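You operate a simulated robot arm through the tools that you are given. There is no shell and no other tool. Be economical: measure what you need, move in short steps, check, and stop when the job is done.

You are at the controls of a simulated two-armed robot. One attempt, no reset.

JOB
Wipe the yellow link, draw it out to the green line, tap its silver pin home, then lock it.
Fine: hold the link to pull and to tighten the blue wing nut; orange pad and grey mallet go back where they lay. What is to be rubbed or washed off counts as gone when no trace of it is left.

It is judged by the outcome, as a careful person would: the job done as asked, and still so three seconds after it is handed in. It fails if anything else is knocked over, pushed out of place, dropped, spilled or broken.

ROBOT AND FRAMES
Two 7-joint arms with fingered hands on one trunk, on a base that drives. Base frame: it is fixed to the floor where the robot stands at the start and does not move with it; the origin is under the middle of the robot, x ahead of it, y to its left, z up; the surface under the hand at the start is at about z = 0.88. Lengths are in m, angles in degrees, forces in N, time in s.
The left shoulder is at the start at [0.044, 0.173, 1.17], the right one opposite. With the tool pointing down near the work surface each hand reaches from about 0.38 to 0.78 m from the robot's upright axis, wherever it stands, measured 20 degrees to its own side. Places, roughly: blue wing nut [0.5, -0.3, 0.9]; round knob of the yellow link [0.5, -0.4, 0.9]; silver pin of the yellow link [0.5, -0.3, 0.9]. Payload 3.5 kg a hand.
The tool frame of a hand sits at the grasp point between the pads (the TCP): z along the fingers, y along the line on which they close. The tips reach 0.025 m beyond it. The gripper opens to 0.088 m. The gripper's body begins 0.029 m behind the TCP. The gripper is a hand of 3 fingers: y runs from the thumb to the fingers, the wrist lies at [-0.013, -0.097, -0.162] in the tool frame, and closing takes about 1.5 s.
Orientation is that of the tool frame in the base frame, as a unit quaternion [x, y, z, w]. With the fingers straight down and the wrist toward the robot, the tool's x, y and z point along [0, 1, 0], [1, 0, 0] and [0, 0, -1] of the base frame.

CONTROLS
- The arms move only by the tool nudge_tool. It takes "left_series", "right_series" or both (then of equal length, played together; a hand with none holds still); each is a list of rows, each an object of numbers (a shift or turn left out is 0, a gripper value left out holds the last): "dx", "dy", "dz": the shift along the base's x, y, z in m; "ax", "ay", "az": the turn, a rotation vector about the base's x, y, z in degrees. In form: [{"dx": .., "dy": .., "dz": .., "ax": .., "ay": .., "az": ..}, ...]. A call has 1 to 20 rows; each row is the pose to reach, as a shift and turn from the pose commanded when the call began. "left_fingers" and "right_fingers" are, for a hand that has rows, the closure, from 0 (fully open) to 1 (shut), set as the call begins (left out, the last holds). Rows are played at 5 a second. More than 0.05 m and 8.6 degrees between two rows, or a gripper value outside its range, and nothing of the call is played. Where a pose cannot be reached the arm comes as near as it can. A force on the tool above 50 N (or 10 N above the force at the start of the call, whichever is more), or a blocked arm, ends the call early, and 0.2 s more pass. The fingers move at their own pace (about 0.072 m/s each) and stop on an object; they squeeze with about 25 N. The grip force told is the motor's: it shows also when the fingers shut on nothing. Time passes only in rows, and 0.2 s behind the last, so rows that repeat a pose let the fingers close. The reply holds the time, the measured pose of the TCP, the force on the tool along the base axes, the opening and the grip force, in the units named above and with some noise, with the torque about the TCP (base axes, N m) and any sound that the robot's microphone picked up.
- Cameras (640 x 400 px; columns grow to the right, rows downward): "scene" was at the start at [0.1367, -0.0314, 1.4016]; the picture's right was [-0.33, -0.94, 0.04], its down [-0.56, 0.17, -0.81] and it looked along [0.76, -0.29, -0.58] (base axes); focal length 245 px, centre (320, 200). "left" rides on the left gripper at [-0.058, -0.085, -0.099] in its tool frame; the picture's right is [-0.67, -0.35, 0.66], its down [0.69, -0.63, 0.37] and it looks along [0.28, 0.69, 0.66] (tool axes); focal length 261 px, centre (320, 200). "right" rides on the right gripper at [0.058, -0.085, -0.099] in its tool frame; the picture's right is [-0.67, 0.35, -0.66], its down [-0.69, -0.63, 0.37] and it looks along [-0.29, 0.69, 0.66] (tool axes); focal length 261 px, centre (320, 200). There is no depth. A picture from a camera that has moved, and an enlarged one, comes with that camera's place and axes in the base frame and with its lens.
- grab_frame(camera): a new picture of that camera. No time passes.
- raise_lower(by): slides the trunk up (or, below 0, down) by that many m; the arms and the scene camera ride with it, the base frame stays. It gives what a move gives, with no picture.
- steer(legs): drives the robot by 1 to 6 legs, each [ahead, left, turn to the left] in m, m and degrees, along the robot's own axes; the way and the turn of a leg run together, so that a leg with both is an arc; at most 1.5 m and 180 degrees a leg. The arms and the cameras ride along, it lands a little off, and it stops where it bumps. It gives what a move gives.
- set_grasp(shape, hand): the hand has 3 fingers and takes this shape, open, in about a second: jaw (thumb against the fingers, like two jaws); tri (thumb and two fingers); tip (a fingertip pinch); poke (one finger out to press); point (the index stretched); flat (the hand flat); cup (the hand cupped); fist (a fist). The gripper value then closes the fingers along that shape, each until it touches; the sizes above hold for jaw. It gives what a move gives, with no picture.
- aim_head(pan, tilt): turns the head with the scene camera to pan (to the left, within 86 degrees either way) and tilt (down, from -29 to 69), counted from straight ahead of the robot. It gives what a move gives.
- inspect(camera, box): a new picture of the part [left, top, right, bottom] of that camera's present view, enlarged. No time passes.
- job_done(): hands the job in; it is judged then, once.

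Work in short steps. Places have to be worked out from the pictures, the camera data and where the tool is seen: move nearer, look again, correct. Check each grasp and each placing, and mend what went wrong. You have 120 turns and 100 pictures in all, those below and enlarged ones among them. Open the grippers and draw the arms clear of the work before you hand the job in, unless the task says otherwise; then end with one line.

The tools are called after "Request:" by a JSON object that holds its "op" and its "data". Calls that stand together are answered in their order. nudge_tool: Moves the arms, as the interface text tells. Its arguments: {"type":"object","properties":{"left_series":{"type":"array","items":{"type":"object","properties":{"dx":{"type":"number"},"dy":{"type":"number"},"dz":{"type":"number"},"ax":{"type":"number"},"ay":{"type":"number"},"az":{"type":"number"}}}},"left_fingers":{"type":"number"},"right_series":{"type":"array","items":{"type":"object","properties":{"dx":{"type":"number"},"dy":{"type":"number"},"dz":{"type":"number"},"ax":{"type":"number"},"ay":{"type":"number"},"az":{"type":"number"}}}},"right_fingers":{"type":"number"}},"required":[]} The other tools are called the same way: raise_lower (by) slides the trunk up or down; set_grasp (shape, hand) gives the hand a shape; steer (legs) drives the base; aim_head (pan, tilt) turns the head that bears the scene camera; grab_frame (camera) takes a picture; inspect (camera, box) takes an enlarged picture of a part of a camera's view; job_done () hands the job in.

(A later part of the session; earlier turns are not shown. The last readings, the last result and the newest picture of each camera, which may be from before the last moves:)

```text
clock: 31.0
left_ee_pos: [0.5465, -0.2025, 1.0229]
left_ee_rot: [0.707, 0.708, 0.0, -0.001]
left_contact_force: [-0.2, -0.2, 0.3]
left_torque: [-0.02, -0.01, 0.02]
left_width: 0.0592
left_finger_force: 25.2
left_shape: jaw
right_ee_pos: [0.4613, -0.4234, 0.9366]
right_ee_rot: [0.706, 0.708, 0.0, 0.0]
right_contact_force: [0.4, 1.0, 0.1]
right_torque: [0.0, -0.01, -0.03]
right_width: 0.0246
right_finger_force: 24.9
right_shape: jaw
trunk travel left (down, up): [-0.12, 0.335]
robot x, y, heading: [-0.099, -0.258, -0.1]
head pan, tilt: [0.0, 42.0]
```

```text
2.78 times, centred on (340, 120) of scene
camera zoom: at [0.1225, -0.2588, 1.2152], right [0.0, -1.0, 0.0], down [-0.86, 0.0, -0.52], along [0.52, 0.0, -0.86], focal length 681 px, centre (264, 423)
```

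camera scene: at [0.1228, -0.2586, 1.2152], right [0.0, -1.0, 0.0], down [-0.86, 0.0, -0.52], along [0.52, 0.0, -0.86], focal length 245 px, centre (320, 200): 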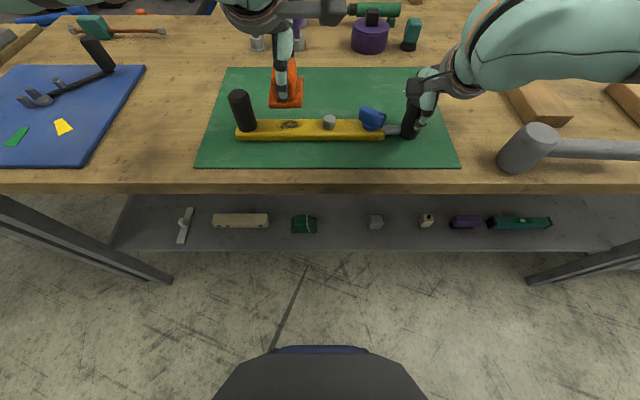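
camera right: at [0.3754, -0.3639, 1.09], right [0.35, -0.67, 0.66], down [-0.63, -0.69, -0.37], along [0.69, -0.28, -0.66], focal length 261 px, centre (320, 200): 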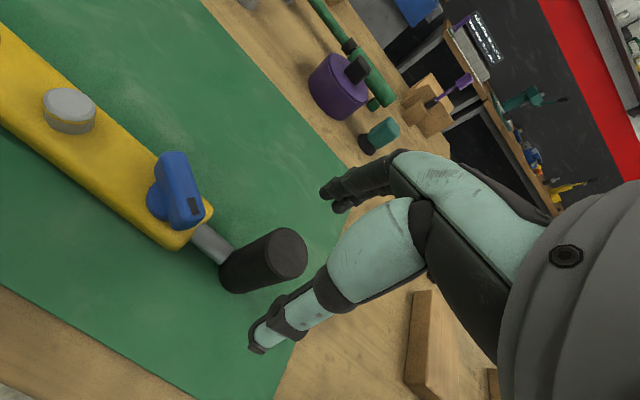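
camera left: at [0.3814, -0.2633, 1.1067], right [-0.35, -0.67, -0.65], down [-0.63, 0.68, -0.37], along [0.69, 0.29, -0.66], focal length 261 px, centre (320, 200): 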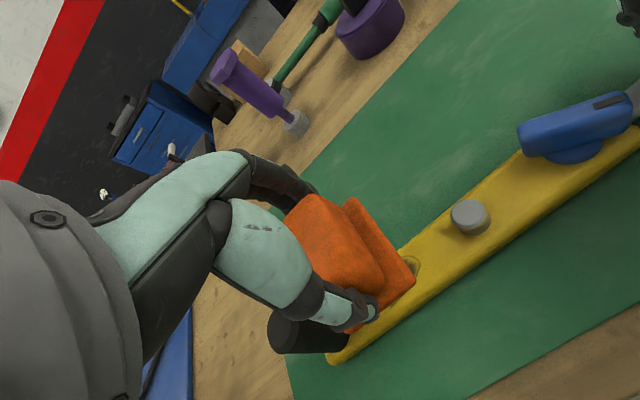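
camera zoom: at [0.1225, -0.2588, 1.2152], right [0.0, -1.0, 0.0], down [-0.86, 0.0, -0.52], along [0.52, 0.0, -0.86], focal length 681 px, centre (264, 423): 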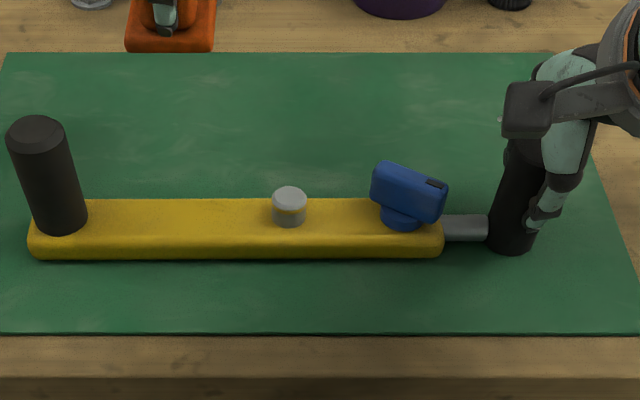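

The stain looks gone. A closer look for traces.

Request:
{"op": "inspect", "data": {"camera": "scene", "box": [232, 100, 332, 150]}}

Request:
{"op": "inspect", "data": {"camera": "left", "box": [280, 150, 600, 400]}}

```text
6.40 times, centred on (282, 125) of scene
camera zoom: at [0.1225, -0.2588, 1.2152], right [0.0, -1.0, 0.0], down [-0.86, 0.0, -0.52], along [0.52, 0.0, -0.86], focal length 1566 px, centre (563, 680)
```

zoom: 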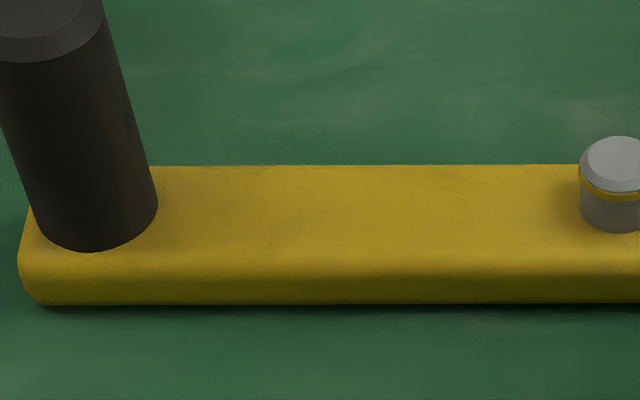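

```text
1.60 times, centred on (440, 275) of left
camera zoom: at [0.4612, -0.2611, 1.1212], right [-0.35, -0.67, -0.66], down [-0.63, 0.68, -0.37], along [0.69, 0.29, -0.66], focal length 417 px, centre (128, 80)
```

zoom: 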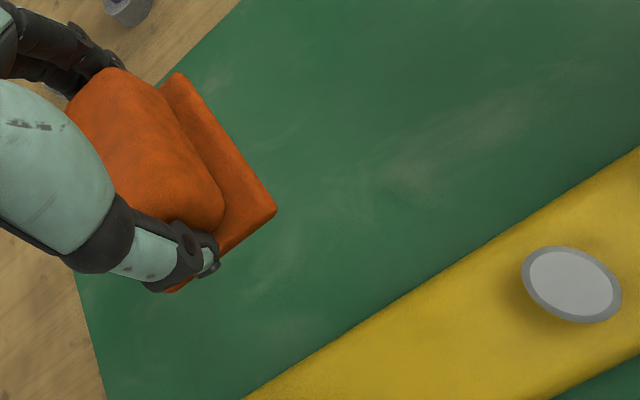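

The link is clean. I carry the pad back to where it lay.

Request:
{"op": "nudge_tool", "data": {"left_series": [{"dy": 0.04, "dz": 0.02}, {"dy": 0.085, "dz": 0.025, "az": -1}, {"dx": -0.01, "dy": 0.13, "dz": 0.025, "az": -2}, {"dx": -0.025, "dy": 0.17, "dz": 0.02, "az": -3}, {"dx": -0.045, "dy": 0.21, "dz": 0.01, "az": -4}, {"dx": -0.064, "dy": 0.245, "dz": 0.0, "az": -5}, {"dx": -0.064, "dy": 0.245, "dz": -0.04, "az": -5}, {"dx": -0.064, "dy": 0.245, "dz": -0.08, "az": -5}, {"dx": -0.064, "dy": 0.245, "dz": -0.094, "az": -5}, {"dx": -0.064, "dy": 0.245, "dz": -0.1, "az": -5}]}}

```text
clock: 33.2
left_ee_pos: [0.4824, 0.0416, 0.9208]
left_ee_rot: [0.736, 0.677, 0.0, 0.001]
left_contact_force: [0.0, 0.2, -0.5]
left_torque: [-0.03, -0.01, 0.01]
left_width: 0.0591
left_finger_force: 25.7
left_shape: jaw
right_ee_pos: [0.4623, -0.4232, 0.9377]
right_ee_rot: [0.706, 0.708, 0.001, 0.0]
right_contact_force: [-0.5, -0.1, 0.0]
right_torque: [-0.01, 0.02, -0.03]
right_width: 0.0248
right_finger_force: 24.8
right_shape: jaw
trunk travel left (down, up): [-0.12, 0.335]
robot x, y, heading: [-0.0998, -0.2562, 0.4]
head pan, tilt: [0.0, 42.0]
```

No contact felt yet, so I ease down a little to be sure it rests before opening.

Request:
{"op": "nudge_tool", "data": {"left_series": [{"dz": -0.0015}, {"dz": -0.003}]}}

```text
clock: 33.8
left_ee_pos: [0.4818, 0.0405, 0.9192]
left_ee_rot: [0.736, 0.677, 0.0, 0.001]
left_contact_force: [0.0, 0.2, 0.4]
left_torque: [0.0, -0.08, 0.02]
left_width: 0.0591
left_finger_force: 25.3
left_shape: jaw
right_ee_pos: [0.4614, -0.4236, 0.936]
right_ee_rot: [0.707, 0.708, 0.0, 0.0]
right_contact_force: [-0.8, 0.2, -0.9]
right_torque: [-0.03, -0.01, -0.04]
right_width: 0.0248
right_finger_force: 24.9
right_shape: jaw
trunk travel left (down, up): [-0.12, 0.335]
robot x, y, heading: [-0.0957, -0.2583, 0.1]
head pan, tilt: [0.0, 42.0]
```

Request:
{"op": "nudge_tool", "data": {"left_series": [{"dz": -0.001}, {"dz": -0.002}]}}

Request:
{"op": "inspect", "data": {"camera": "scene", "box": [90, 60, 210, 150]}}

```text
clock: 34.4
left_ee_pos: [0.4818, 0.0394, 0.9179]
left_ee_rot: [0.737, 0.676, 0.001, 0.001]
left_contact_force: [2.0, -0.5, 8.9]
left_torque: [0.01, -0.17, -0.02]
left_width: 0.0595
left_finger_force: 25.2
left_shape: jaw
right_ee_pos: [0.4607, -0.4248, 0.937]
right_ee_rot: [0.706, 0.708, 0.0, 0.001]
right_contact_force: [-0.1, 1.1, 0.3]
right_torque: [0.02, -0.02, -0.01]
right_width: 0.0248
right_finger_force: 25.2
right_shape: jaw
trunk travel left (down, up): [-0.12, 0.335]
robot x, y, heading: [-0.0995, -0.2581, 0.2]
head pan, tilt: [0.0, 42.0]
```

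```text
4.44 times, centred on (150, 105) of scene
camera zoom: at [0.1217, -0.259, 1.2156], right [0.0, -1.0, 0.0], down [-0.86, 0.0, -0.52], along [0.52, 0.0, -0.86], focal length 1087 px, centre (1076, 622)
```

zoom: 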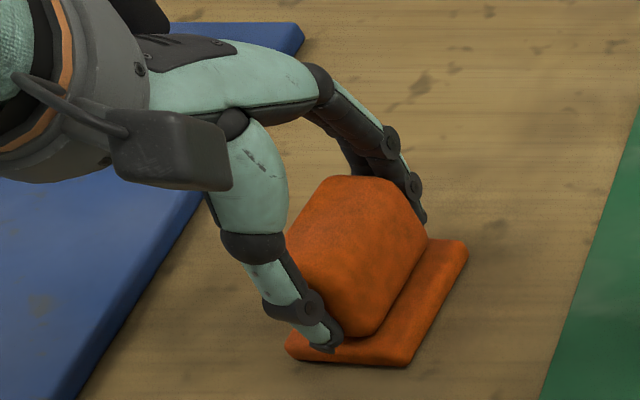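

The pad is back within a mm or two. I open, lift, and bring the left hand over the post.

Request:
{"op": "nudge_tool", "data": {"left_series": [{}, {}, {}, {"dz": 0.02}, {"dz": 0.06}, {"dz": 0.1}, {"dz": 0.13}, {"dx": -0.005, "dy": -0.045, "dz": 0.13, "az": 2}, {"dx": -0.01, "dy": -0.09, "dz": 0.13, "az": 3}, {"dx": -0.015, "dy": -0.135, "dz": 0.13, "az": 4}, {"dx": -0.019, "dy": -0.171, "dz": 0.12, "az": 5}, {"dx": -0.019, "dy": -0.171, "dz": 0.085, "az": 5}], "left_fingers": 0}}

Request:
{"op": "grab_frame", "data": {"camera": "left"}}

Request:
{"op": "grab_frame", "data": {"camera": "scene"}}

```text
clock: 37.0
left_ee_pos: [0.4635, -0.1303, 1.0019]
left_ee_rot: [0.706, 0.708, 0.0, 0.0]
left_contact_force: [0.1, 0.9, -0.1]
left_torque: [0.01, 0.01, -0.03]
left_width: 0.0878
left_finger_force: 0.0
left_shape: jaw
right_ee_pos: [0.4618, -0.4234, 0.9361]
right_ee_rot: [0.706, 0.708, -0.001, 0.001]
right_contact_force: [-0.1, -0.9, -0.3]
right_torque: [0.0, -0.04, -0.05]
right_width: 0.0248
right_finger_force: 24.7
right_shape: jaw
trunk travel left (down, up): [-0.12, 0.335]
robot x, y, heading: [-0.1016, -0.257, 0.2]
head pan, tilt: [0.0, 42.0]
```

```text
63 pictures are left
camera left: at [0.3786, -0.1877, 1.1005], right [-0.35, -0.67, -0.65], down [-0.63, 0.68, -0.37], along [0.69, 0.29, -0.66], focal length 261 px, centre (320, 200)
```

left: 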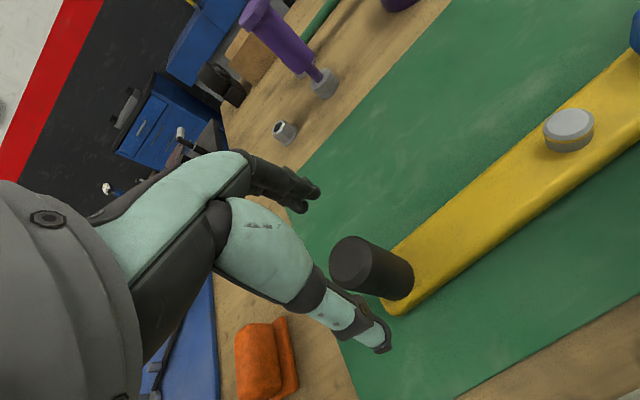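

```text
62 pictures are left
camera scene: at [0.1225, -0.2582, 1.2152], right [0.0, -1.0, 0.0], down [-0.86, 0.0, -0.52], along [0.52, 0.0, -0.86], focal length 245 px, centre (320, 200)
```

scene: 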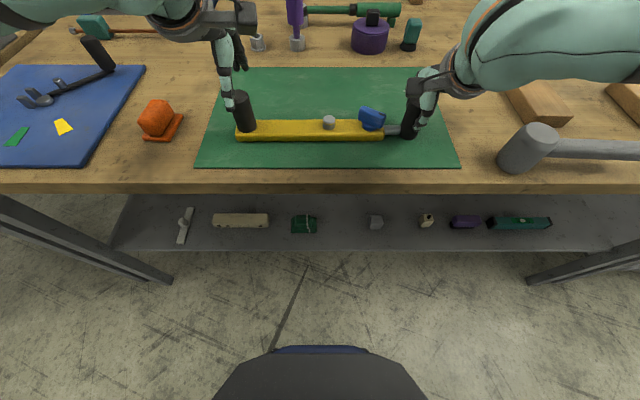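

Aligned within 3 mm. I lower onto the post and grip it.

Request:
{"op": "nudge_tool", "data": {"left_series": [{"dx": -0.002, "dz": -0.03}, {"dx": -0.002, "dz": -0.053}, {"dx": -0.002, "dz": -0.053}]}}

Request:
{"op": "nudge_tool", "data": {"left_series": [{}, {}, {}, {}, {}, {}, {}, {}], "left_fingers": 1}}

Request:
{"op": "inspect", "data": {"camera": "scene", "box": [215, 60, 455, 160]}}

```text
clock: 37.8
left_ee_pos: [0.4596, -0.1284, 0.9486]
left_ee_rot: [0.707, 0.708, 0.0, 0.0]
left_contact_force: [0.3, 0.2, 0.0]
left_torque: [-0.01, -0.02, -0.03]
left_width: 0.0876
left_finger_force: 0.1
left_shape: jaw
right_ee_pos: [0.4615, -0.4243, 0.9368]
right_ee_rot: [0.707, 0.707, 0.0, 0.0]
right_contact_force: [-1.3, -1.2, -0.1]
right_torque: [-0.02, 0.04, -0.03]
right_width: 0.0249
right_finger_force: 24.7
right_shape: jaw
trunk travel left (down, up): [-0.12, 0.335]
robot x, y, heading: [-0.1005, -0.2566, 0.3]
head pan, tilt: [0.0, 42.0]
```

```text
clock: 39.6
left_ee_pos: [0.4608, -0.1287, 0.9492]
left_ee_rot: [0.707, 0.707, 0.0, 0.0]
left_contact_force: [0.1, -2.7, -1.3]
left_torque: [-0.05, -0.02, -0.1]
left_width: 0.0266
left_finger_force: 24.6
left_shape: jaw
right_ee_pos: [0.4612, -0.4235, 0.9368]
right_ee_rot: [0.707, 0.708, 0.001, 0.0]
right_contact_force: [0.4, 2.6, 1.1]
right_torque: [0.0, -0.01, -0.02]
right_width: 0.0249
right_finger_force: 24.6
right_shape: jaw
trunk travel left (down, up): [-0.12, 0.335]
robot x, y, heading: [-0.0984, -0.2542, -0.1]
head pan, tilt: [0.0, 42.0]
```

```text
2.67 times, centred on (335, 110) of scene
camera zoom: at [0.1227, -0.2586, 1.2152], right [0.0, -1.0, 0.0], down [-0.86, 0.0, -0.52], along [0.52, 0.0, -0.86], focal length 652 px, centre (280, 440)
```

zoom: 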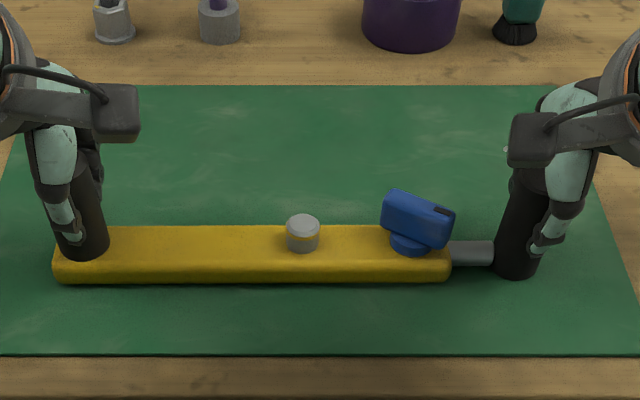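

Both ends are held. I pull the right knob slowly along -y, 1.5 cm to begin with, and look for the green line.

Request:
{"op": "nudge_tool", "data": {"left_series": [{}, {}, {}, {}, {}], "right_series": [{"dy": -0.003}, {"dy": -0.006}, {"dy": -0.009}, {"dy": -0.012}, {"dy": -0.015}]}}

Request:
{"op": "inspect", "data": {"camera": "scene", "box": [335, 80, 455, 155]}}

```text
clock: 40.8
left_ee_pos: [0.4601, -0.1288, 0.9482]
left_ee_rot: [0.706, 0.708, -0.001, 0.001]
left_contact_force: [0.5, -3.5, -0.6]
left_torque: [-0.06, -0.04, -0.08]
left_width: 0.0264
left_finger_force: 24.7
left_shape: jaw
right_ee_pos: [0.4613, -0.4389, 0.9377]
right_ee_rot: [0.707, 0.707, 0.0, 0.001]
right_contact_force: [1.1, 3.6, 4.4]
right_torque: [0.07, -0.08, 0.03]
right_width: 0.0248
right_finger_force: 24.9
right_shape: jaw
trunk travel left (down, up): [-0.12, 0.335]
robot x, y, heading: [-0.1002, -0.2553, 0.1]
head pan, tilt: [0.0, 42.0]
```

```text
5.33 times, centred on (395, 118) of scene
camera zoom: at [0.1224, -0.2584, 1.2153], right [0.0, -1.0, 0.0], down [-0.86, 0.0, -0.52], along [0.52, 0.0, -0.86], focal length 1305 px, centre (-80, 640)
```

zoom: 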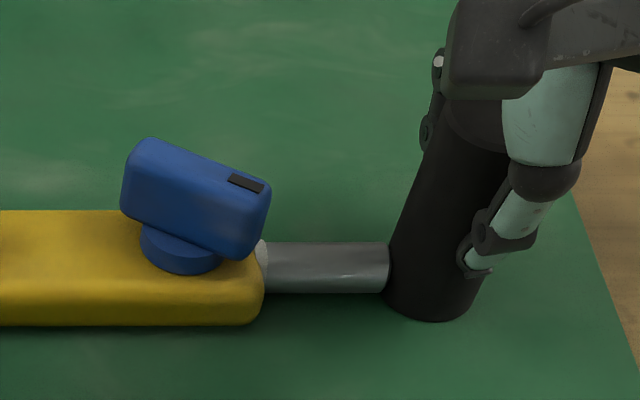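

It slides smoothly, and a pale band just appears at the mouth. I go on by 8 mm.

Request:
{"op": "nudge_tool", "data": {"left_series": [{}, {}, {}, {}], "right_series": [{"dy": -0.002}, {"dy": -0.004}, {"dy": -0.006}, {"dy": -0.008}]}}

Request:
{"op": "inspect", "data": {"camera": "scene", "box": [350, 95, 430, 145]}}

```text
clock: 41.8
left_ee_pos: [0.4604, -0.1294, 0.9478]
left_ee_rot: [0.706, 0.708, 0.001, 0.0]
left_contact_force: [-0.4, -3.1, 0.2]
left_torque: [-0.1, -0.02, -0.12]
left_width: 0.0263
left_finger_force: 24.9
left_shape: jaw
right_ee_pos: [0.4616, -0.4463, 0.9365]
right_ee_rot: [0.707, 0.707, -0.001, 0.0]
right_contact_force: [0.5, 3.3, 2.3]
right_torque: [0.07, 0.0, -0.04]
right_width: 0.0248
right_finger_force: 25.6
right_shape: jaw
trunk travel left (down, up): [-0.12, 0.335]
robot x, y, heading: [-0.1019, -0.2594, 0.1]
head pan, tilt: [0.0, 42.0]
```

```text
8.00 times, centred on (390, 120) of scene
camera zoom: at [0.1225, -0.2584, 1.2152], right [0.0, -1.0, 0.0], down [-0.86, 0.0, -0.52], along [0.52, 0.0, -0.86], focal length 1957 px, centre (-240, 840)
```

zoom: 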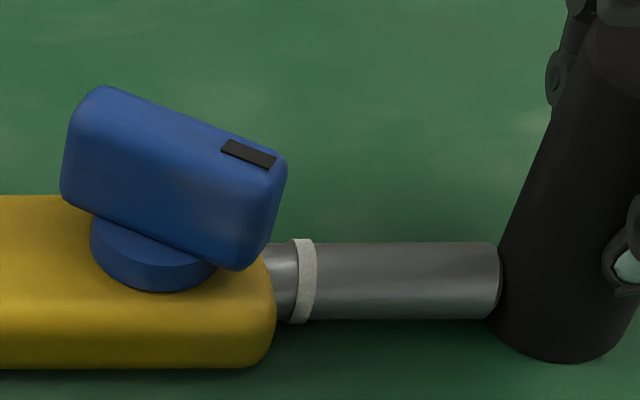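

That is a white line, so not the one. I go on by 10 mm.

Request:
{"op": "nudge_tool", "data": {"left_series": [{}, {}, {}, {}, {}], "right_series": [{"dy": -0.002}, {"dy": -0.004}, {"dy": -0.006}, {"dy": -0.008}, {"dy": -0.01}]}}

Request:
{"op": "inspect", "data": {"camera": "scene", "box": [350, 95, 430, 145]}}

```text
clock: 43.0
left_ee_pos: [0.4619, -0.1287, 0.9489]
left_ee_rot: [0.706, 0.708, 0.0, -0.001]
left_contact_force: [-0.1, -3.6, 0.2]
left_torque: [-0.06, -0.03, -0.09]
left_width: 0.0261
left_finger_force: 25.1
left_shape: jaw
right_ee_pos: [0.4615, -0.4564, 0.9363]
right_ee_rot: [0.707, 0.708, 0.001, 0.0]
right_contact_force: [0.0, 3.7, 1.5]
right_torque: [0.07, -0.02, 0.01]
right_width: 0.0249
right_finger_force: 25.6
right_shape: jaw
trunk travel left (down, up): [-0.12, 0.335]
robot x, y, heading: [-0.0998, -0.2577, 0.1]
head pan, tilt: [0.0, 42.0]
```

```text
8.00 times, centred on (390, 120) of scene
camera zoom: at [0.1226, -0.2585, 1.2152], right [0.0, -1.0, 0.0], down [-0.86, 0.0, -0.52], along [0.52, 0.0, -0.86], focal length 1957 px, centre (-240, 840)
```

zoom: 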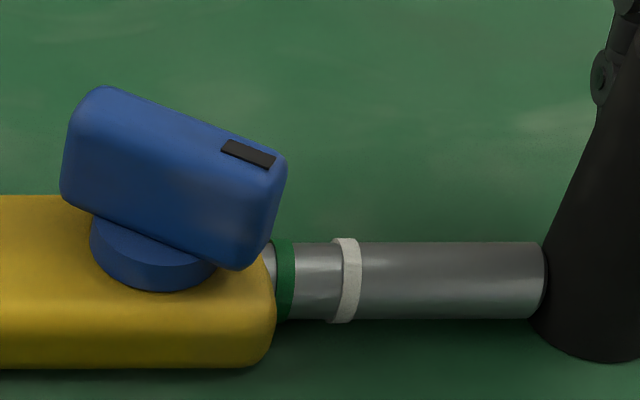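

The green line shows right at the mouth. I look from the right camera for the exact relation.

Request:
{"op": "inspect", "data": {"camera": "right", "box": [100, 90, 300, 260]}}

Request:
{"op": "inspect", "data": {"camera": "scene", "box": [378, 115, 402, 140]}}

```text
2.35 times, centred on (200, 175) of right
camera zoom: at [0.3756, -0.3976, 1.0345], right [0.35, -0.67, 0.66], down [-0.63, -0.69, -0.37], along [0.7, -0.28, -0.66], focal length 613 px, centre (602, 259)
```

zoom: 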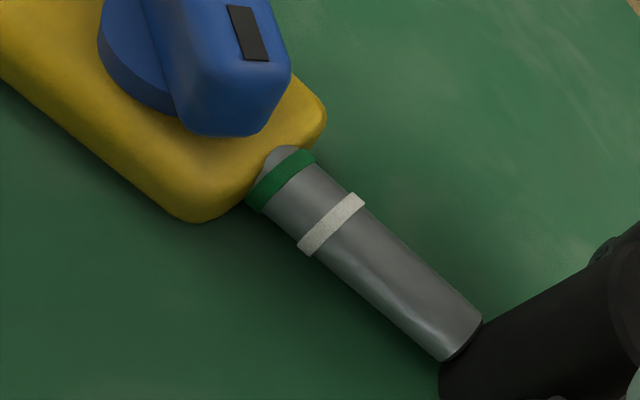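

```text
16.00 times, centred on (390, 128) of scene
camera zoom: at [0.1226, -0.2585, 1.2152], right [0.0, -1.0, 0.0], down [-0.86, 0.0, -0.52], along [0.52, 0.0, -0.86], focal length 3914 px, centre (-800, 1360)
```

zoom: 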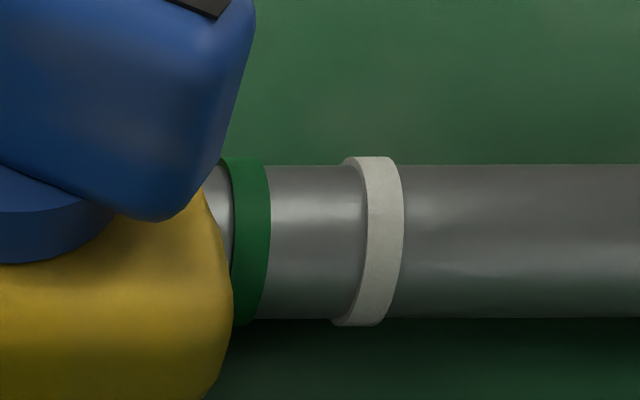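

The ring has just come fully out; its inner edge is about at the mouth. I ease it back 1 mm so it sits on the mouth, then open the right hand and see whether it stays.

Request:
{"op": "nudge_tool", "data": {"left_series": [{}, {}, {}], "right_series": [{"dy": 0.0005}, {"dy": 0.001}, {"dy": 0.001}]}}

Request:
{"op": "nudge_tool", "data": {"left_series": [{}, {}, {}, {}, {}], "right_series": [{}, {}, {}, {}, {}], "right_fingers": 0}}

Request:
{"op": "inspect", "data": {"camera": "scene", "box": [370, 105, 418, 140]}}

```text
clock: 43.8
left_ee_pos: [0.4611, -0.1299, 0.9482]
left_ee_rot: [0.706, 0.708, 0.0, 0.0]
left_contact_force: [-0.3, -1.3, 0.0]
left_torque: [-0.04, -0.03, -0.05]
left_width: 0.0262
left_finger_force: 24.8
left_shape: jaw
right_ee_pos: [0.4623, -0.4558, 0.9371]
right_ee_rot: [0.707, 0.707, 0.0, 0.0]
right_contact_force: [0.1, -0.5, 0.8]
right_torque: [0.01, 0.02, -0.03]
right_width: 0.0246
right_finger_force: 25.3
right_shape: jaw
trunk travel left (down, up): [-0.12, 0.335]
robot x, y, heading: [-0.1006, -0.2567, -0.0]
head pan, tilt: [0.0, 42.0]
```

```text
clock: 45.0
left_ee_pos: [0.4604, -0.1296, 0.9472]
left_ee_rot: [0.707, 0.707, 0.0, 0.0]
left_contact_force: [-1.0, 0.5, -1.2]
left_torque: [0.01, -0.02, -0.02]
left_width: 0.0262
left_finger_force: 25.1
left_shape: jaw
right_ee_pos: [0.4625, -0.4558, 0.9376]
right_ee_rot: [0.706, 0.708, 0.0, 0.0]
right_contact_force: [-0.3, 0.8, 0.3]
right_torque: [-0.02, 0.01, -0.01]
right_width: 0.0875
right_finger_force: 0.2
right_shape: jaw
trunk travel left (down, up): [-0.12, 0.335]
robot x, y, heading: [-0.0961, -0.2603, -0.0]
head pan, tilt: [0.0, 42.0]
```

```text
11.43 times, centred on (394, 122) of scene
camera zoom: at [0.1227, -0.2585, 1.2152], right [0.0, -1.0, 0.0], down [-0.86, 0.0, -0.52], along [0.52, 0.0, -0.86], focal length 2796 px, centre (-526, 1086)
```

zoom: 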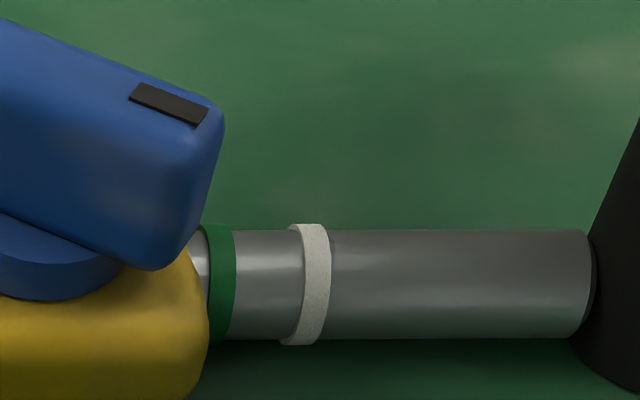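

The slide stays put on release, but it hardly moved back, as the compliance swallowed the nudge. I re-grip and push 2 mm in so the ring is centred on the mouth.

Request:
{"op": "nudge_tool", "data": {"left_series": [{}, {}, {}, {}, {}, {}, {}, {}, {}, {}, {}], "right_series": [{}, {}, {}, {}, {}, {}, {}, {}, {"dy": 0.001}, {"dy": 0.002}, {"dy": 0.002}], "right_fingers": 1}}

Request:
{"op": "inspect", "data": {"camera": "scene", "box": [370, 105, 418, 140]}}

```text
clock: 47.4
left_ee_pos: [0.4614, -0.129, 0.9484]
left_ee_rot: [0.707, 0.707, 0.0, 0.0]
left_contact_force: [-0.3, 1.6, 0.4]
left_torque: [0.03, 0.02, 0.03]
left_width: 0.0265
left_finger_force: 24.8
left_shape: jaw
right_ee_pos: [0.4617, -0.455, 0.9371]
right_ee_rot: [0.706, 0.708, -0.001, -0.001]
right_contact_force: [0.8, -2.7, 0.4]
right_torque: [-0.09, -0.04, -0.07]
right_width: 0.0249
right_finger_force: 25.3
right_shape: jaw
trunk travel left (down, up): [-0.12, 0.335]
robot x, y, heading: [-0.0954, -0.2606, -0.1]
head pan, tilt: [0.0, 42.0]
```

```text
11.43 times, centred on (394, 122) of scene
camera zoom: at [0.1228, -0.2587, 1.2152], right [0.0, -1.0, 0.0], down [-0.86, 0.0, -0.52], along [0.52, 0.0, -0.86], focal length 2796 px, centre (-526, 1086)
```

zoom: 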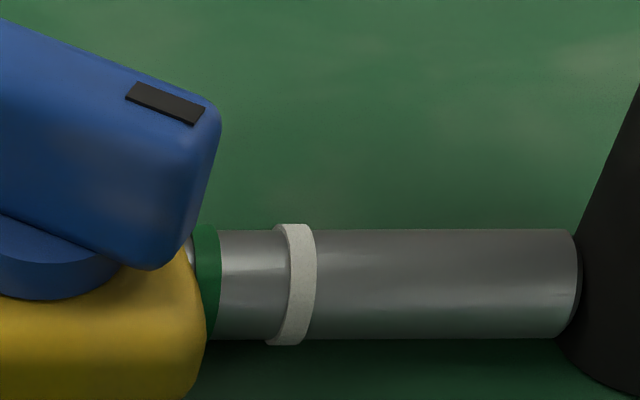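

The ring is now centred on the mouth. I release the knob and rise. The mallet handle must not sweep the wing nut or knob, so I plan to tap with the handle pointing away over the clear mat (yaw about +60°). I test that hand pose in free air first.

Request:
{"op": "nudge_tool", "data": {"right_series": [{}, {}, {}, {"dz": 0.04}, {"dz": 0.08}, {"dz": 0.12}, {"dx": 0.01, "dy": 0.02, "dz": 0.12, "az": 8}, {"dx": 0.02, "dy": 0.04, "dz": 0.12, "az": 16}, {"dx": 0.03, "dy": 0.06, "dz": 0.12, "az": 24}, {"dx": 0.04, "dy": 0.08, "dz": 0.12, "az": 32}, {"dx": 0.05, "dy": 0.1, "dz": 0.12, "az": 40}, {"dx": 0.06, "dy": 0.12, "dz": 0.11, "az": 48}, {"dx": 0.073, "dy": 0.14, "dz": 0.1, "az": 56}, {"dx": 0.073, "dy": 0.14, "dz": 0.09, "az": 60}, {"dx": 0.073, "dy": 0.14, "dz": 0.05, "az": 60}, {"dx": 0.073, "dy": 0.14, "dz": 0.015, "az": 60}], "right_fingers": 0}}

Request:
{"op": "grab_frame", "data": {"camera": "scene"}}

```text
clock: 50.8
left_ee_pos: [0.4608, -0.1295, 0.9485]
left_ee_rot: [0.706, 0.708, -0.001, -0.001]
left_contact_force: [-2.2, 3.5, 0.7]
left_torque: [0.07, 0.04, 0.02]
left_width: 0.026
left_finger_force: 24.9
left_shape: jaw
right_ee_pos: [0.4711, -0.4, 0.9591]
right_ee_rot: [0.258, 0.966, 0.001, -0.001]
right_contact_force: [0.9, 0.1, -0.6]
right_torque: [0.01, 0.02, 0.0]
right_width: 0.0881
right_finger_force: 0.1
right_shape: jaw
right hand out of reach, approached as far as the arm can: row 9, 10, 11, 12, 13, 14, 15, 16
trunk travel left (down, up): [-0.12, 0.335]
robot x, y, heading: [-0.103, -0.2585, 0.3]
head pan, tilt: [0.0, 42.0]
```

```text
53 pictures are left
camera scene: at [0.1234, -0.2591, 1.2149], right [0.0, -1.0, 0.0], down [-0.86, 0.0, -0.52], along [0.52, 0.0, -0.86], focal length 245 px, centre (320, 200)
```

scene: 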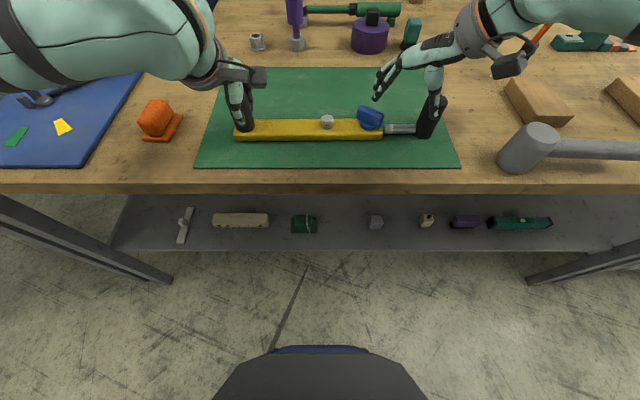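

That pose is out of reach from here, and the right hand stopped low beside the knob. I raise it straight up before anything else.

Request:
{"op": "nudge_tool", "data": {"right_series": [{"dz": 0.02}, {"dz": 0.05}, {"dz": 0.09}]}}

Request:
{"op": "inspect", "data": {"camera": "scene", "box": [215, 70, 455, 170]}}

```text
clock: 51.6
left_ee_pos: [0.46, -0.1288, 0.9501]
left_ee_rot: [0.707, 0.708, 0.0, -0.001]
left_contact_force: [0.5, -0.3, 0.4]
left_torque: [0.0, -0.04, -0.05]
left_width: 0.0264
left_finger_force: 24.9
left_shape: jaw
right_ee_pos: [0.4578, -0.4094, 1.0511]
right_ee_rot: [0.258, 0.966, 0.0, 0.0]
right_contact_force: [-0.7, 0.6, -0.3]
right_torque: [-0.01, 0.03, 0.01]
right_width: 0.088
right_finger_force: 0.1
right_shape: jaw
right hand out of reach, approached as far as the arm can: row 2, 3
trunk travel left (down, up): [-0.12, 0.335]
robot x, y, heading: [-0.1015, -0.2596, -0.0]
head pan, tilt: [0.0, 42.0]
```

```text
2.67 times, centred on (335, 120) of scene
camera zoom: at [0.1214, -0.2587, 1.2156], right [0.0, -1.0, 0.0], down [-0.86, 0.0, -0.52], along [0.52, 0.0, -0.86], focal length 652 px, centre (280, 413)
```

zoom: 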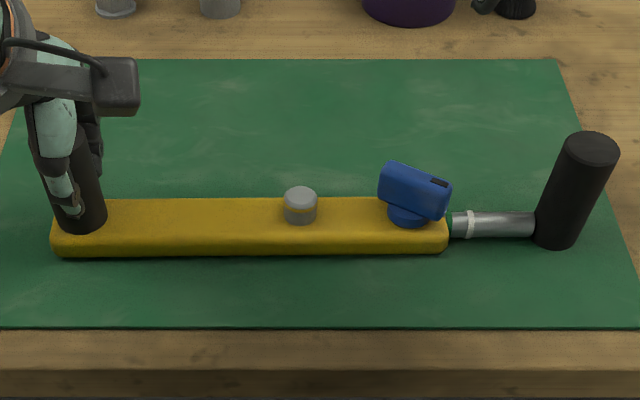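

The link is undisturbed. I release the left hand, lift it, and swing the right hand with yaw back to 0 to above the mallet handle.

Request:
{"op": "nudge_tool", "data": {"left_series": [{}, {}, {}, {"dz": 0.03}, {"dz": 0.06}, {"dz": 0.1}, {"dz": 0.12}, {"dz": 0.12}, {"dz": 0.12}], "right_series": [{"dx": -0.006, "dy": -0.035, "dz": 0.02, "az": -8}, {"dx": -0.012, "dy": -0.07, "dz": 0.03, "az": -16}, {"dx": -0.02, "dy": -0.105, "dz": 0.03, "az": -24}, {"dx": -0.028, "dy": -0.14, "dz": 0.03, "az": -32}, {"dx": -0.036, "dy": -0.175, "dz": 0.03, "az": -40}, {"dx": -0.044, "dy": -0.21, "dz": 0.02, "az": -48}, {"dx": -0.05, "dy": -0.245, "dz": 0.01, "az": -56}, {"dx": -0.057, "dy": -0.28, "dz": 0.0, "az": -60}, {"dx": -0.057, "dy": -0.291, "dz": -0.02, "az": -60}], "left_fingers": 0}}

Request:
{"op": "aim_head", "data": {"pan": -30, "tilt": 42}}

Request:
{"op": "grab_frame", "data": {"camera": "scene"}}

Request:
{"op": "grab_frame", "data": {"camera": "right"}}

```text
clock: 53.6
left_ee_pos: [0.461, -0.131, 1.0693]
left_ee_rot: [0.706, 0.708, 0.0, 0.0]
left_contact_force: [-0.2, 0.0, 0.3]
left_torque: [0.01, 0.01, 0.01]
left_width: 0.0877
left_finger_force: 0.1
left_shape: jaw
right_ee_pos: [0.4012, -0.7016, 1.0298]
right_ee_rot: [0.707, 0.708, 0.0, 0.001]
right_contact_force: [0.5, 0.4, -0.6]
right_torque: [-0.03, 0.01, 0.04]
right_width: 0.088
right_finger_force: 0.1
right_shape: jaw
trunk travel left (down, up): [-0.12, 0.335]
robot x, y, heading: [-0.0998, -0.2559, -0.1]
head pan, tilt: [0.0, 42.0]
```

```text
clock: 54.5
left_ee_pos: [0.4598, -0.13, 1.07]
left_ee_rot: [0.706, 0.708, 0.0, 0.0]
left_contact_force: [-0.7, -0.2, -0.2]
left_torque: [0.04, -0.01, 0.01]
left_width: 0.0878
left_finger_force: 0.0
left_shape: jaw
right_ee_pos: [0.4018, -0.7007, 1.0305]
right_ee_rot: [0.706, 0.708, 0.001, 0.0]
right_contact_force: [-0.2, 0.8, 0.3]
right_torque: [0.04, 0.01, 0.04]
right_width: 0.0881
right_finger_force: 0.1
right_shape: jaw
trunk travel left (down, up): [-0.12, 0.335]
robot x, y, heading: [-0.0977, -0.2583, -0.1]
head pan, tilt: [-30.0, 42.0]
```

```text
51 pictures are left
camera scene: at [0.1119, -0.3004, 1.2185], right [-0.48, -0.87, 0.14], down [-0.77, 0.33, -0.54], along [0.42, -0.37, -0.83], focal length 245 px, centre (320, 200)
```

scene: 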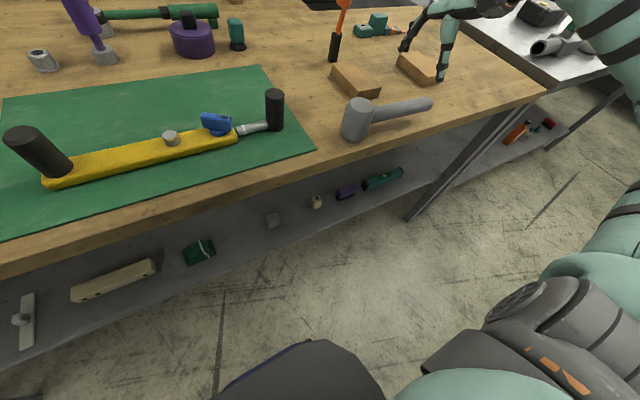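

```text
50 pictures are left
camera right: at [0.3152, -0.6426, 1.1282], right [0.35, -0.67, 0.66], down [-0.63, -0.69, -0.37], along [0.69, -0.28, -0.66], focal length 261 px, centre (320, 200)
```

right: 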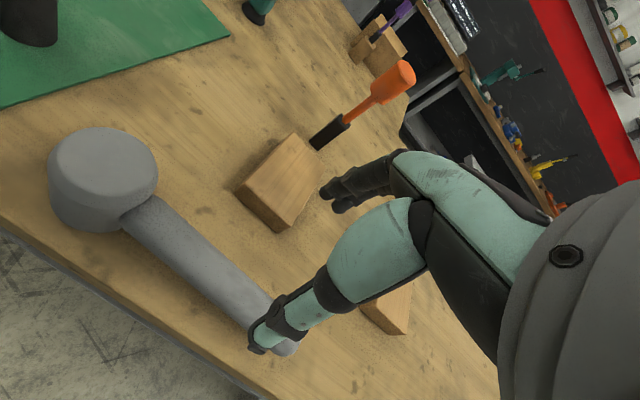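

The handle sits about 4 mm nearer than the hand centre. I correct that, shift toward the head and descend in steps.

Request:
{"op": "nudge_tool", "data": {"right_series": [{"dx": -0.004, "dy": 0.016, "dz": -0.035}, {"dx": -0.004, "dy": 0.016, "dz": -0.07}]}}

Request:
{"op": "grab_frame", "data": {"camera": "right"}}

Request:
{"op": "inspect", "data": {"camera": "scene", "box": [320, 20, 480, 150]}}

```text
clock: 55.1
left_ee_pos: [0.4614, -0.1308, 1.0686]
left_ee_rot: [0.706, 0.708, -0.001, 0.0]
left_contact_force: [0.6, -0.6, -0.3]
left_torque: [0.01, -0.01, 0.0]
left_width: 0.0878
left_finger_force: 0.0
left_shape: jaw
right_ee_pos: [0.3977, -0.687, 0.9618]
right_ee_rot: [0.707, 0.707, 0.0, 0.0]
right_contact_force: [0.1, -0.2, 0.4]
right_torque: [-0.02, 0.01, -0.01]
right_width: 0.088
right_finger_force: 0.0
right_shape: jaw
trunk travel left (down, up): [-0.12, 0.335]
robot x, y, heading: [-0.1005, -0.2554, 0.1]
head pan, tilt: [-30.0, 42.0]
```

```text
49 pictures are left
camera right: at [0.3114, -0.6278, 1.0599], right [0.35, -0.67, 0.66], down [-0.63, -0.69, -0.37], along [0.7, -0.28, -0.66], focal length 261 px, centre (320, 200)
```

right: 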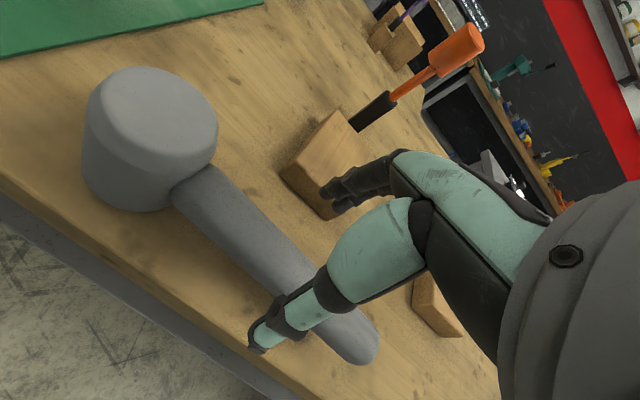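

```text
3.08 times, centred on (400, 85) of scene
camera zoom: at [0.112, -0.3009, 1.2184], right [-0.48, -0.87, 0.14], down [-0.77, 0.33, -0.54], along [0.42, -0.37, -0.83], focal length 753 px, centre (74, 554)
```

zoom: 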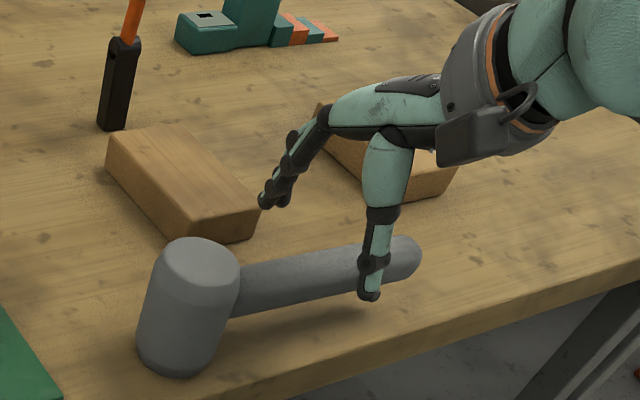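

Aligned, and the far finger clears the wood block by about 2 cm. I go down to z = 0.912 and close.

Request:
{"op": "nudge_tool", "data": {"right_series": [{"dx": -0.001, "dz": -0.03}, {"dx": -0.001, "dz": -0.05}, {"dx": -0.001, "dz": -0.05}]}}

Request:
{"op": "nudge_tool", "data": {"right_series": [{}, {}, {}, {}, {}, {}, {}, {}], "right_fingers": 1}}

Request:
{"op": "inspect", "data": {"camera": "scene", "box": [320, 20, 480, 150]}}

```text
clock: 56.0
left_ee_pos: [0.4613, -0.129, 1.0698]
left_ee_rot: [0.706, 0.708, 0.0, 0.0]
left_contact_force: [-0.7, 0.1, 0.3]
left_torque: [-0.02, 0.02, 0.0]
left_width: 0.0874
left_finger_force: 0.0
left_shape: jaw
right_ee_pos: [0.3966, -0.6846, 0.9138]
right_ee_rot: [0.706, 0.708, 0.0, 0.0]
right_contact_force: [0.1, 0.1, 0.5]
right_torque: [0.01, -0.01, 0.0]
right_width: 0.0878
right_finger_force: 0.0
right_shape: jaw
trunk travel left (down, up): [-0.12, 0.335]
robot x, y, heading: [-0.0965, -0.259, 0.1]
head pan, tilt: [-30.0, 42.0]
```

```text
clock: 57.8
left_ee_pos: [0.4613, -0.1299, 1.0683]
left_ee_rot: [0.706, 0.708, 0.001, 0.0]
left_contact_force: [0.9, -0.2, 0.3]
left_torque: [-0.02, 0.02, -0.03]
left_width: 0.0875
left_finger_force: 0.0
left_shape: jaw
right_ee_pos: [0.3966, -0.6857, 0.9134]
right_ee_rot: [0.707, 0.708, 0.0, 0.0]
right_contact_force: [0.6, 2.6, 0.3]
right_torque: [0.01, -0.04, -0.08]
right_width: 0.0147
right_finger_force: 25.6
right_shape: jaw
trunk travel left (down, up): [-0.12, 0.335]
robot x, y, heading: [-0.0995, -0.2545, 0.1]
head pan, tilt: [-30.0, 42.0]
```

```text
3.08 times, centred on (400, 85) of scene
camera zoom: at [0.1121, -0.3003, 1.2184], right [-0.48, -0.87, 0.15], down [-0.77, 0.33, -0.54], along [0.42, -0.37, -0.83], focal length 753 px, centre (74, 554)
```

zoom: 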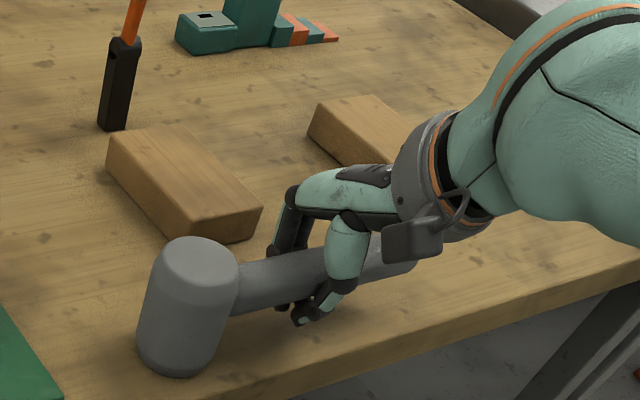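

Gripped, with the fingers slightly wrapped under the handle. I lift 3 cm to check the hold.

Request:
{"op": "nudge_tool", "data": {"right_series": [{"dz": 0.01}, {"dz": 0.02}, {"dz": 0.03}, {"dz": 0.03}]}}

Request:
{"op": "inspect", "data": {"camera": "scene", "box": [320, 20, 480, 150]}}

```text
clock: 58.8
left_ee_pos: [0.461, -0.1298, 1.0691]
left_ee_rot: [0.707, 0.707, 0.0, 0.0]
left_contact_force: [0.1, 0.9, -0.2]
left_torque: [0.07, 0.0, 0.05]
left_width: 0.0874
left_finger_force: 0.2
left_shape: jaw
right_ee_pos: [0.398, -0.685, 0.9434]
right_ee_rot: [0.706, 0.708, 0.0, 0.0]
right_contact_force: [0.5, 1.9, -2.3]
right_torque: [-0.07, -0.05, -0.05]
right_width: 0.0146
right_finger_force: 24.9
right_shape: jaw
trunk travel left (down, up): [-0.12, 0.335]
robot x, y, heading: [-0.1009, -0.2577, 0.2]
head pan, tilt: [-30.0, 42.0]
```

```text
3.08 times, centred on (400, 85) of scene
camera zoom: at [0.1122, -0.3004, 1.2184], right [-0.48, -0.87, 0.14], down [-0.77, 0.33, -0.54], along [0.42, -0.37, -0.83], focal length 753 px, centre (74, 554)
```

zoom: 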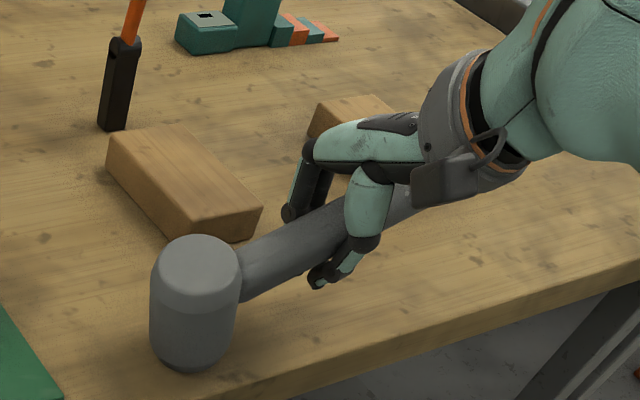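

The mallet pivots nose-down in that grip, so holding the handle won't do. I set it back down exactly where it lay, open, and will grip it by the head instead.

Request:
{"op": "nudge_tool", "data": {"right_series": [{"dz": -0.015}, {"dz": -0.03}, {"dz": -0.03}]}}

Request:
{"op": "nudge_tool", "data": {"right_series": [{}, {}, {}, {}, {"dz": 0.03}, {"dz": 0.06}, {"dz": 0.09}, {"dy": 0.04, "dz": 0.09}, {"dy": 0.08, "dz": 0.09}], "right_fingers": 0}}

Request:
{"op": "grab_frame", "data": {"camera": "right"}}

Request:
{"op": "inspect", "data": {"camera": "scene", "box": [320, 20, 480, 150]}}

```text
clock: 59.5
left_ee_pos: [0.4615, -0.1311, 1.071]
left_ee_rot: [0.706, 0.708, -0.001, 0.0]
left_contact_force: [-0.3, 0.2, 0.3]
left_torque: [-0.01, -0.01, 0.0]
left_width: 0.0878
left_finger_force: 0.0
left_shape: jaw
right_ee_pos: [0.3968, -0.6853, 0.9117]
right_ee_rot: [0.706, 0.708, 0.0, 0.0]
right_contact_force: [0.3, -3.6, 2.0]
right_torque: [0.11, 0.05, -0.04]
right_width: 0.0148
right_finger_force: 25.3
right_shape: jaw
trunk travel left (down, up): [-0.12, 0.335]
robot x, y, heading: [-0.1016, -0.261, 0.3]
head pan, tilt: [-30.0, 42.0]
```

```text
clock: 61.5
left_ee_pos: [0.4603, -0.1297, 1.0686]
left_ee_rot: [0.707, 0.708, 0.0, 0.0]
left_contact_force: [0.0, -0.6, -0.2]
left_torque: [0.0, -0.01, -0.03]
left_width: 0.0875
left_finger_force: 0.1
left_shape: jaw
right_ee_pos: [0.3958, -0.6049, 1.0028]
right_ee_rot: [0.707, 0.707, 0.0, 0.0]
right_contact_force: [0.3, -0.2, -0.4]
right_torque: [-0.04, 0.01, 0.01]
right_width: 0.0877
right_finger_force: 0.1
right_shape: jaw
trunk travel left (down, up): [-0.12, 0.335]
robot x, y, heading: [-0.1024, -0.2591, -0.1]
head pan, tilt: [-30.0, 42.0]
```

```text
45 pictures are left
camera right: at [0.3103, -0.5449, 1.0998], right [0.35, -0.67, 0.66], down [-0.63, -0.69, -0.36], along [0.69, -0.28, -0.66], focal length 261 px, centre (320, 200)
```

right: 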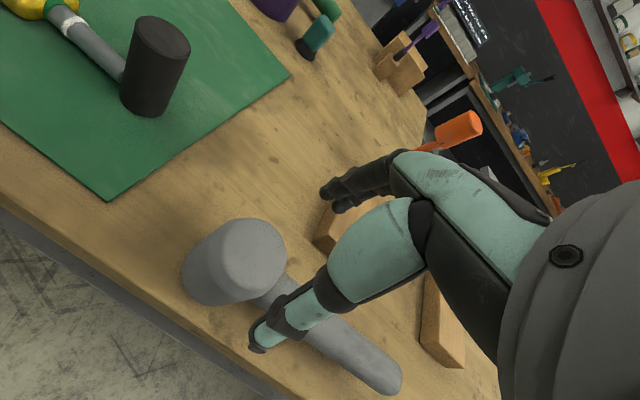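

```text
3.08 times, centred on (400, 85) of scene
camera zoom: at [0.1118, -0.2991, 1.2185], right [-0.48, -0.87, 0.15], down [-0.77, 0.33, -0.54], along [0.42, -0.37, -0.83], focal length 753 px, centre (74, 554)
```

zoom: 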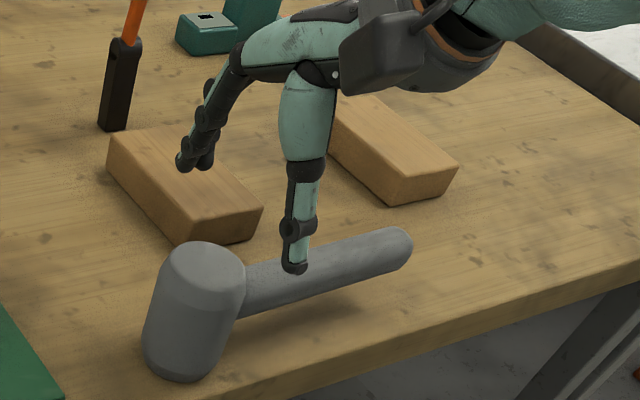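

The head centre is at about (0.400, -0.597). I centre on it and descend to z = 0.920, then check.

Request:
{"op": "nudge_tool", "data": {"right_series": [{"dx": 0.003, "dy": 0.008, "dz": -0.02}, {"dx": 0.003, "dy": 0.008, "dz": -0.045}]}}

Request:
{"op": "grab_frame", "data": {"camera": "right"}}

Request:
{"op": "inspect", "data": {"camera": "scene", "box": [320, 20, 480, 150]}}

```text
clock: 62.1
left_ee_pos: [0.4622, -0.1303, 1.0687]
left_ee_rot: [0.706, 0.708, 0.0, 0.0]
left_contact_force: [0.3, -0.5, 0.2]
left_torque: [0.03, -0.04, 0.0]
left_width: 0.0876
left_finger_force: 0.1
left_shape: jaw
right_ee_pos: [0.3999, -0.5962, 0.9555]
right_ee_rot: [0.706, 0.708, 0.0, -0.001]
right_contact_force: [-0.1, 0.4, 0.5]
right_torque: [0.04, -0.02, 0.01]
right_width: 0.0876
right_finger_force: 0.1
right_shape: jaw
trunk travel left (down, up): [-0.12, 0.335]
robot x, y, heading: [-0.0987, -0.2517, 0.2]
head pan, tilt: [-30.0, 42.0]
```

```text
43 pictures are left
camera right: at [0.3139, -0.5382, 1.0542], right [0.35, -0.67, 0.66], down [-0.63, -0.69, -0.37], along [0.69, -0.28, -0.66], focal length 261 px, centre (320, 200)
```

right: 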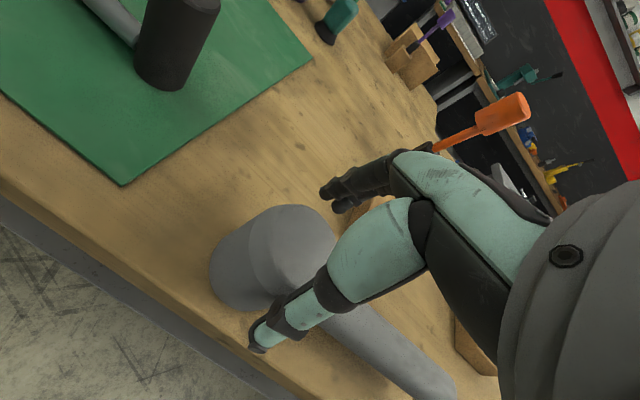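

```text
3.08 times, centred on (400, 85) of scene
camera zoom: at [0.112, -0.3005, 1.2184], right [-0.48, -0.87, 0.14], down [-0.77, 0.33, -0.54], along [0.42, -0.37, -0.83], focal length 753 px, centre (74, 554)
```

zoom: 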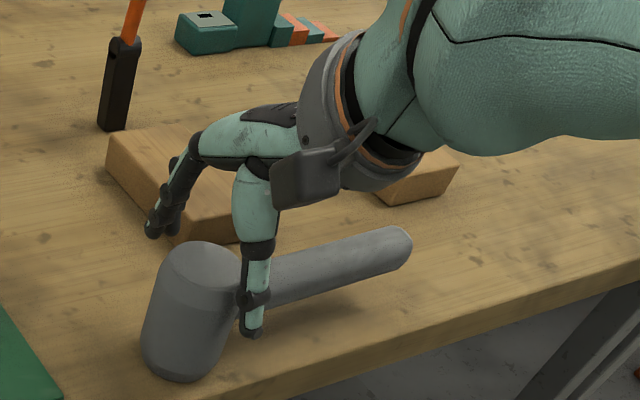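

A small shift of +5 mm in y, then down to 0.920 and close.

Request:
{"op": "nudge_tool", "data": {"right_series": [{"dy": 0.005, "dz": -0.015}, {"dy": 0.005, "dz": -0.035}, {"dy": 0.005, "dz": -0.035}]}}

Request:
{"op": "nudge_tool", "data": {"right_series": [{}, {}, {}, {}, {}, {}, {}, {}], "right_fingers": 1}}

Request:
{"op": "inspect", "data": {"camera": "scene", "box": [320, 20, 480, 150]}}

```text
clock: 63.0
left_ee_pos: [0.4565, -0.1291, 1.071]
left_ee_rot: [0.706, 0.708, 0.002, 0.002]
left_contact_force: [0.4, 0.0, -0.2]
left_torque: [0.0, 0.0, -0.01]
left_width: 0.0874
left_finger_force: 0.0
left_shape: jaw
right_ee_pos: [0.3973, -0.5888, 0.9228]
right_ee_rot: [0.706, 0.709, 0.001, 0.002]
right_contact_force: [-8.9, 2.1, 15.6]
right_torque: [-0.06, 0.19, -0.07]
right_width: 0.0878
right_finger_force: 0.1
right_shape: jaw
trunk travel left (down, up): [-0.12, 0.335]
robot x, y, heading: [-0.0999, -0.2576, 0.2]
head pan, tilt: [-30.0, 42.0]
```

```text
clock: 64.8
left_ee_pos: [0.456, -0.1282, 1.0722]
left_ee_rot: [0.706, 0.708, 0.0, 0.002]
left_contact_force: [0.3, -0.4, 0.4]
left_torque: [0.03, 0.03, 0.01]
left_width: 0.0875
left_finger_force: 0.1
left_shape: jaw
right_ee_pos: [0.3961, -0.5906, 0.9237]
right_ee_rot: [0.707, 0.708, 0.001, 0.003]
right_contact_force: [-4.4, 0.7, 31.0]
right_torque: [0.0, -0.55, -0.04]
right_width: 0.0549
right_finger_force: 25.0
right_shape: jaw
trunk travel left (down, up): [-0.12, 0.335]
robot x, y, heading: [-0.101, -0.2577, -0.0]
head pan, tilt: [-30.0, 42.0]
```

```text
3.08 times, centred on (400, 85) of scene
camera zoom: at [0.1071, -0.298, 1.2196], right [-0.48, -0.87, 0.14], down [-0.77, 0.33, -0.55], along [0.43, -0.37, -0.82], focal length 753 px, centre (74, 554)
```

zoom: 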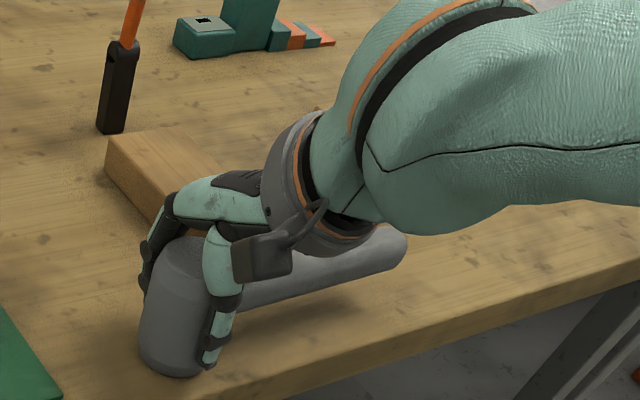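

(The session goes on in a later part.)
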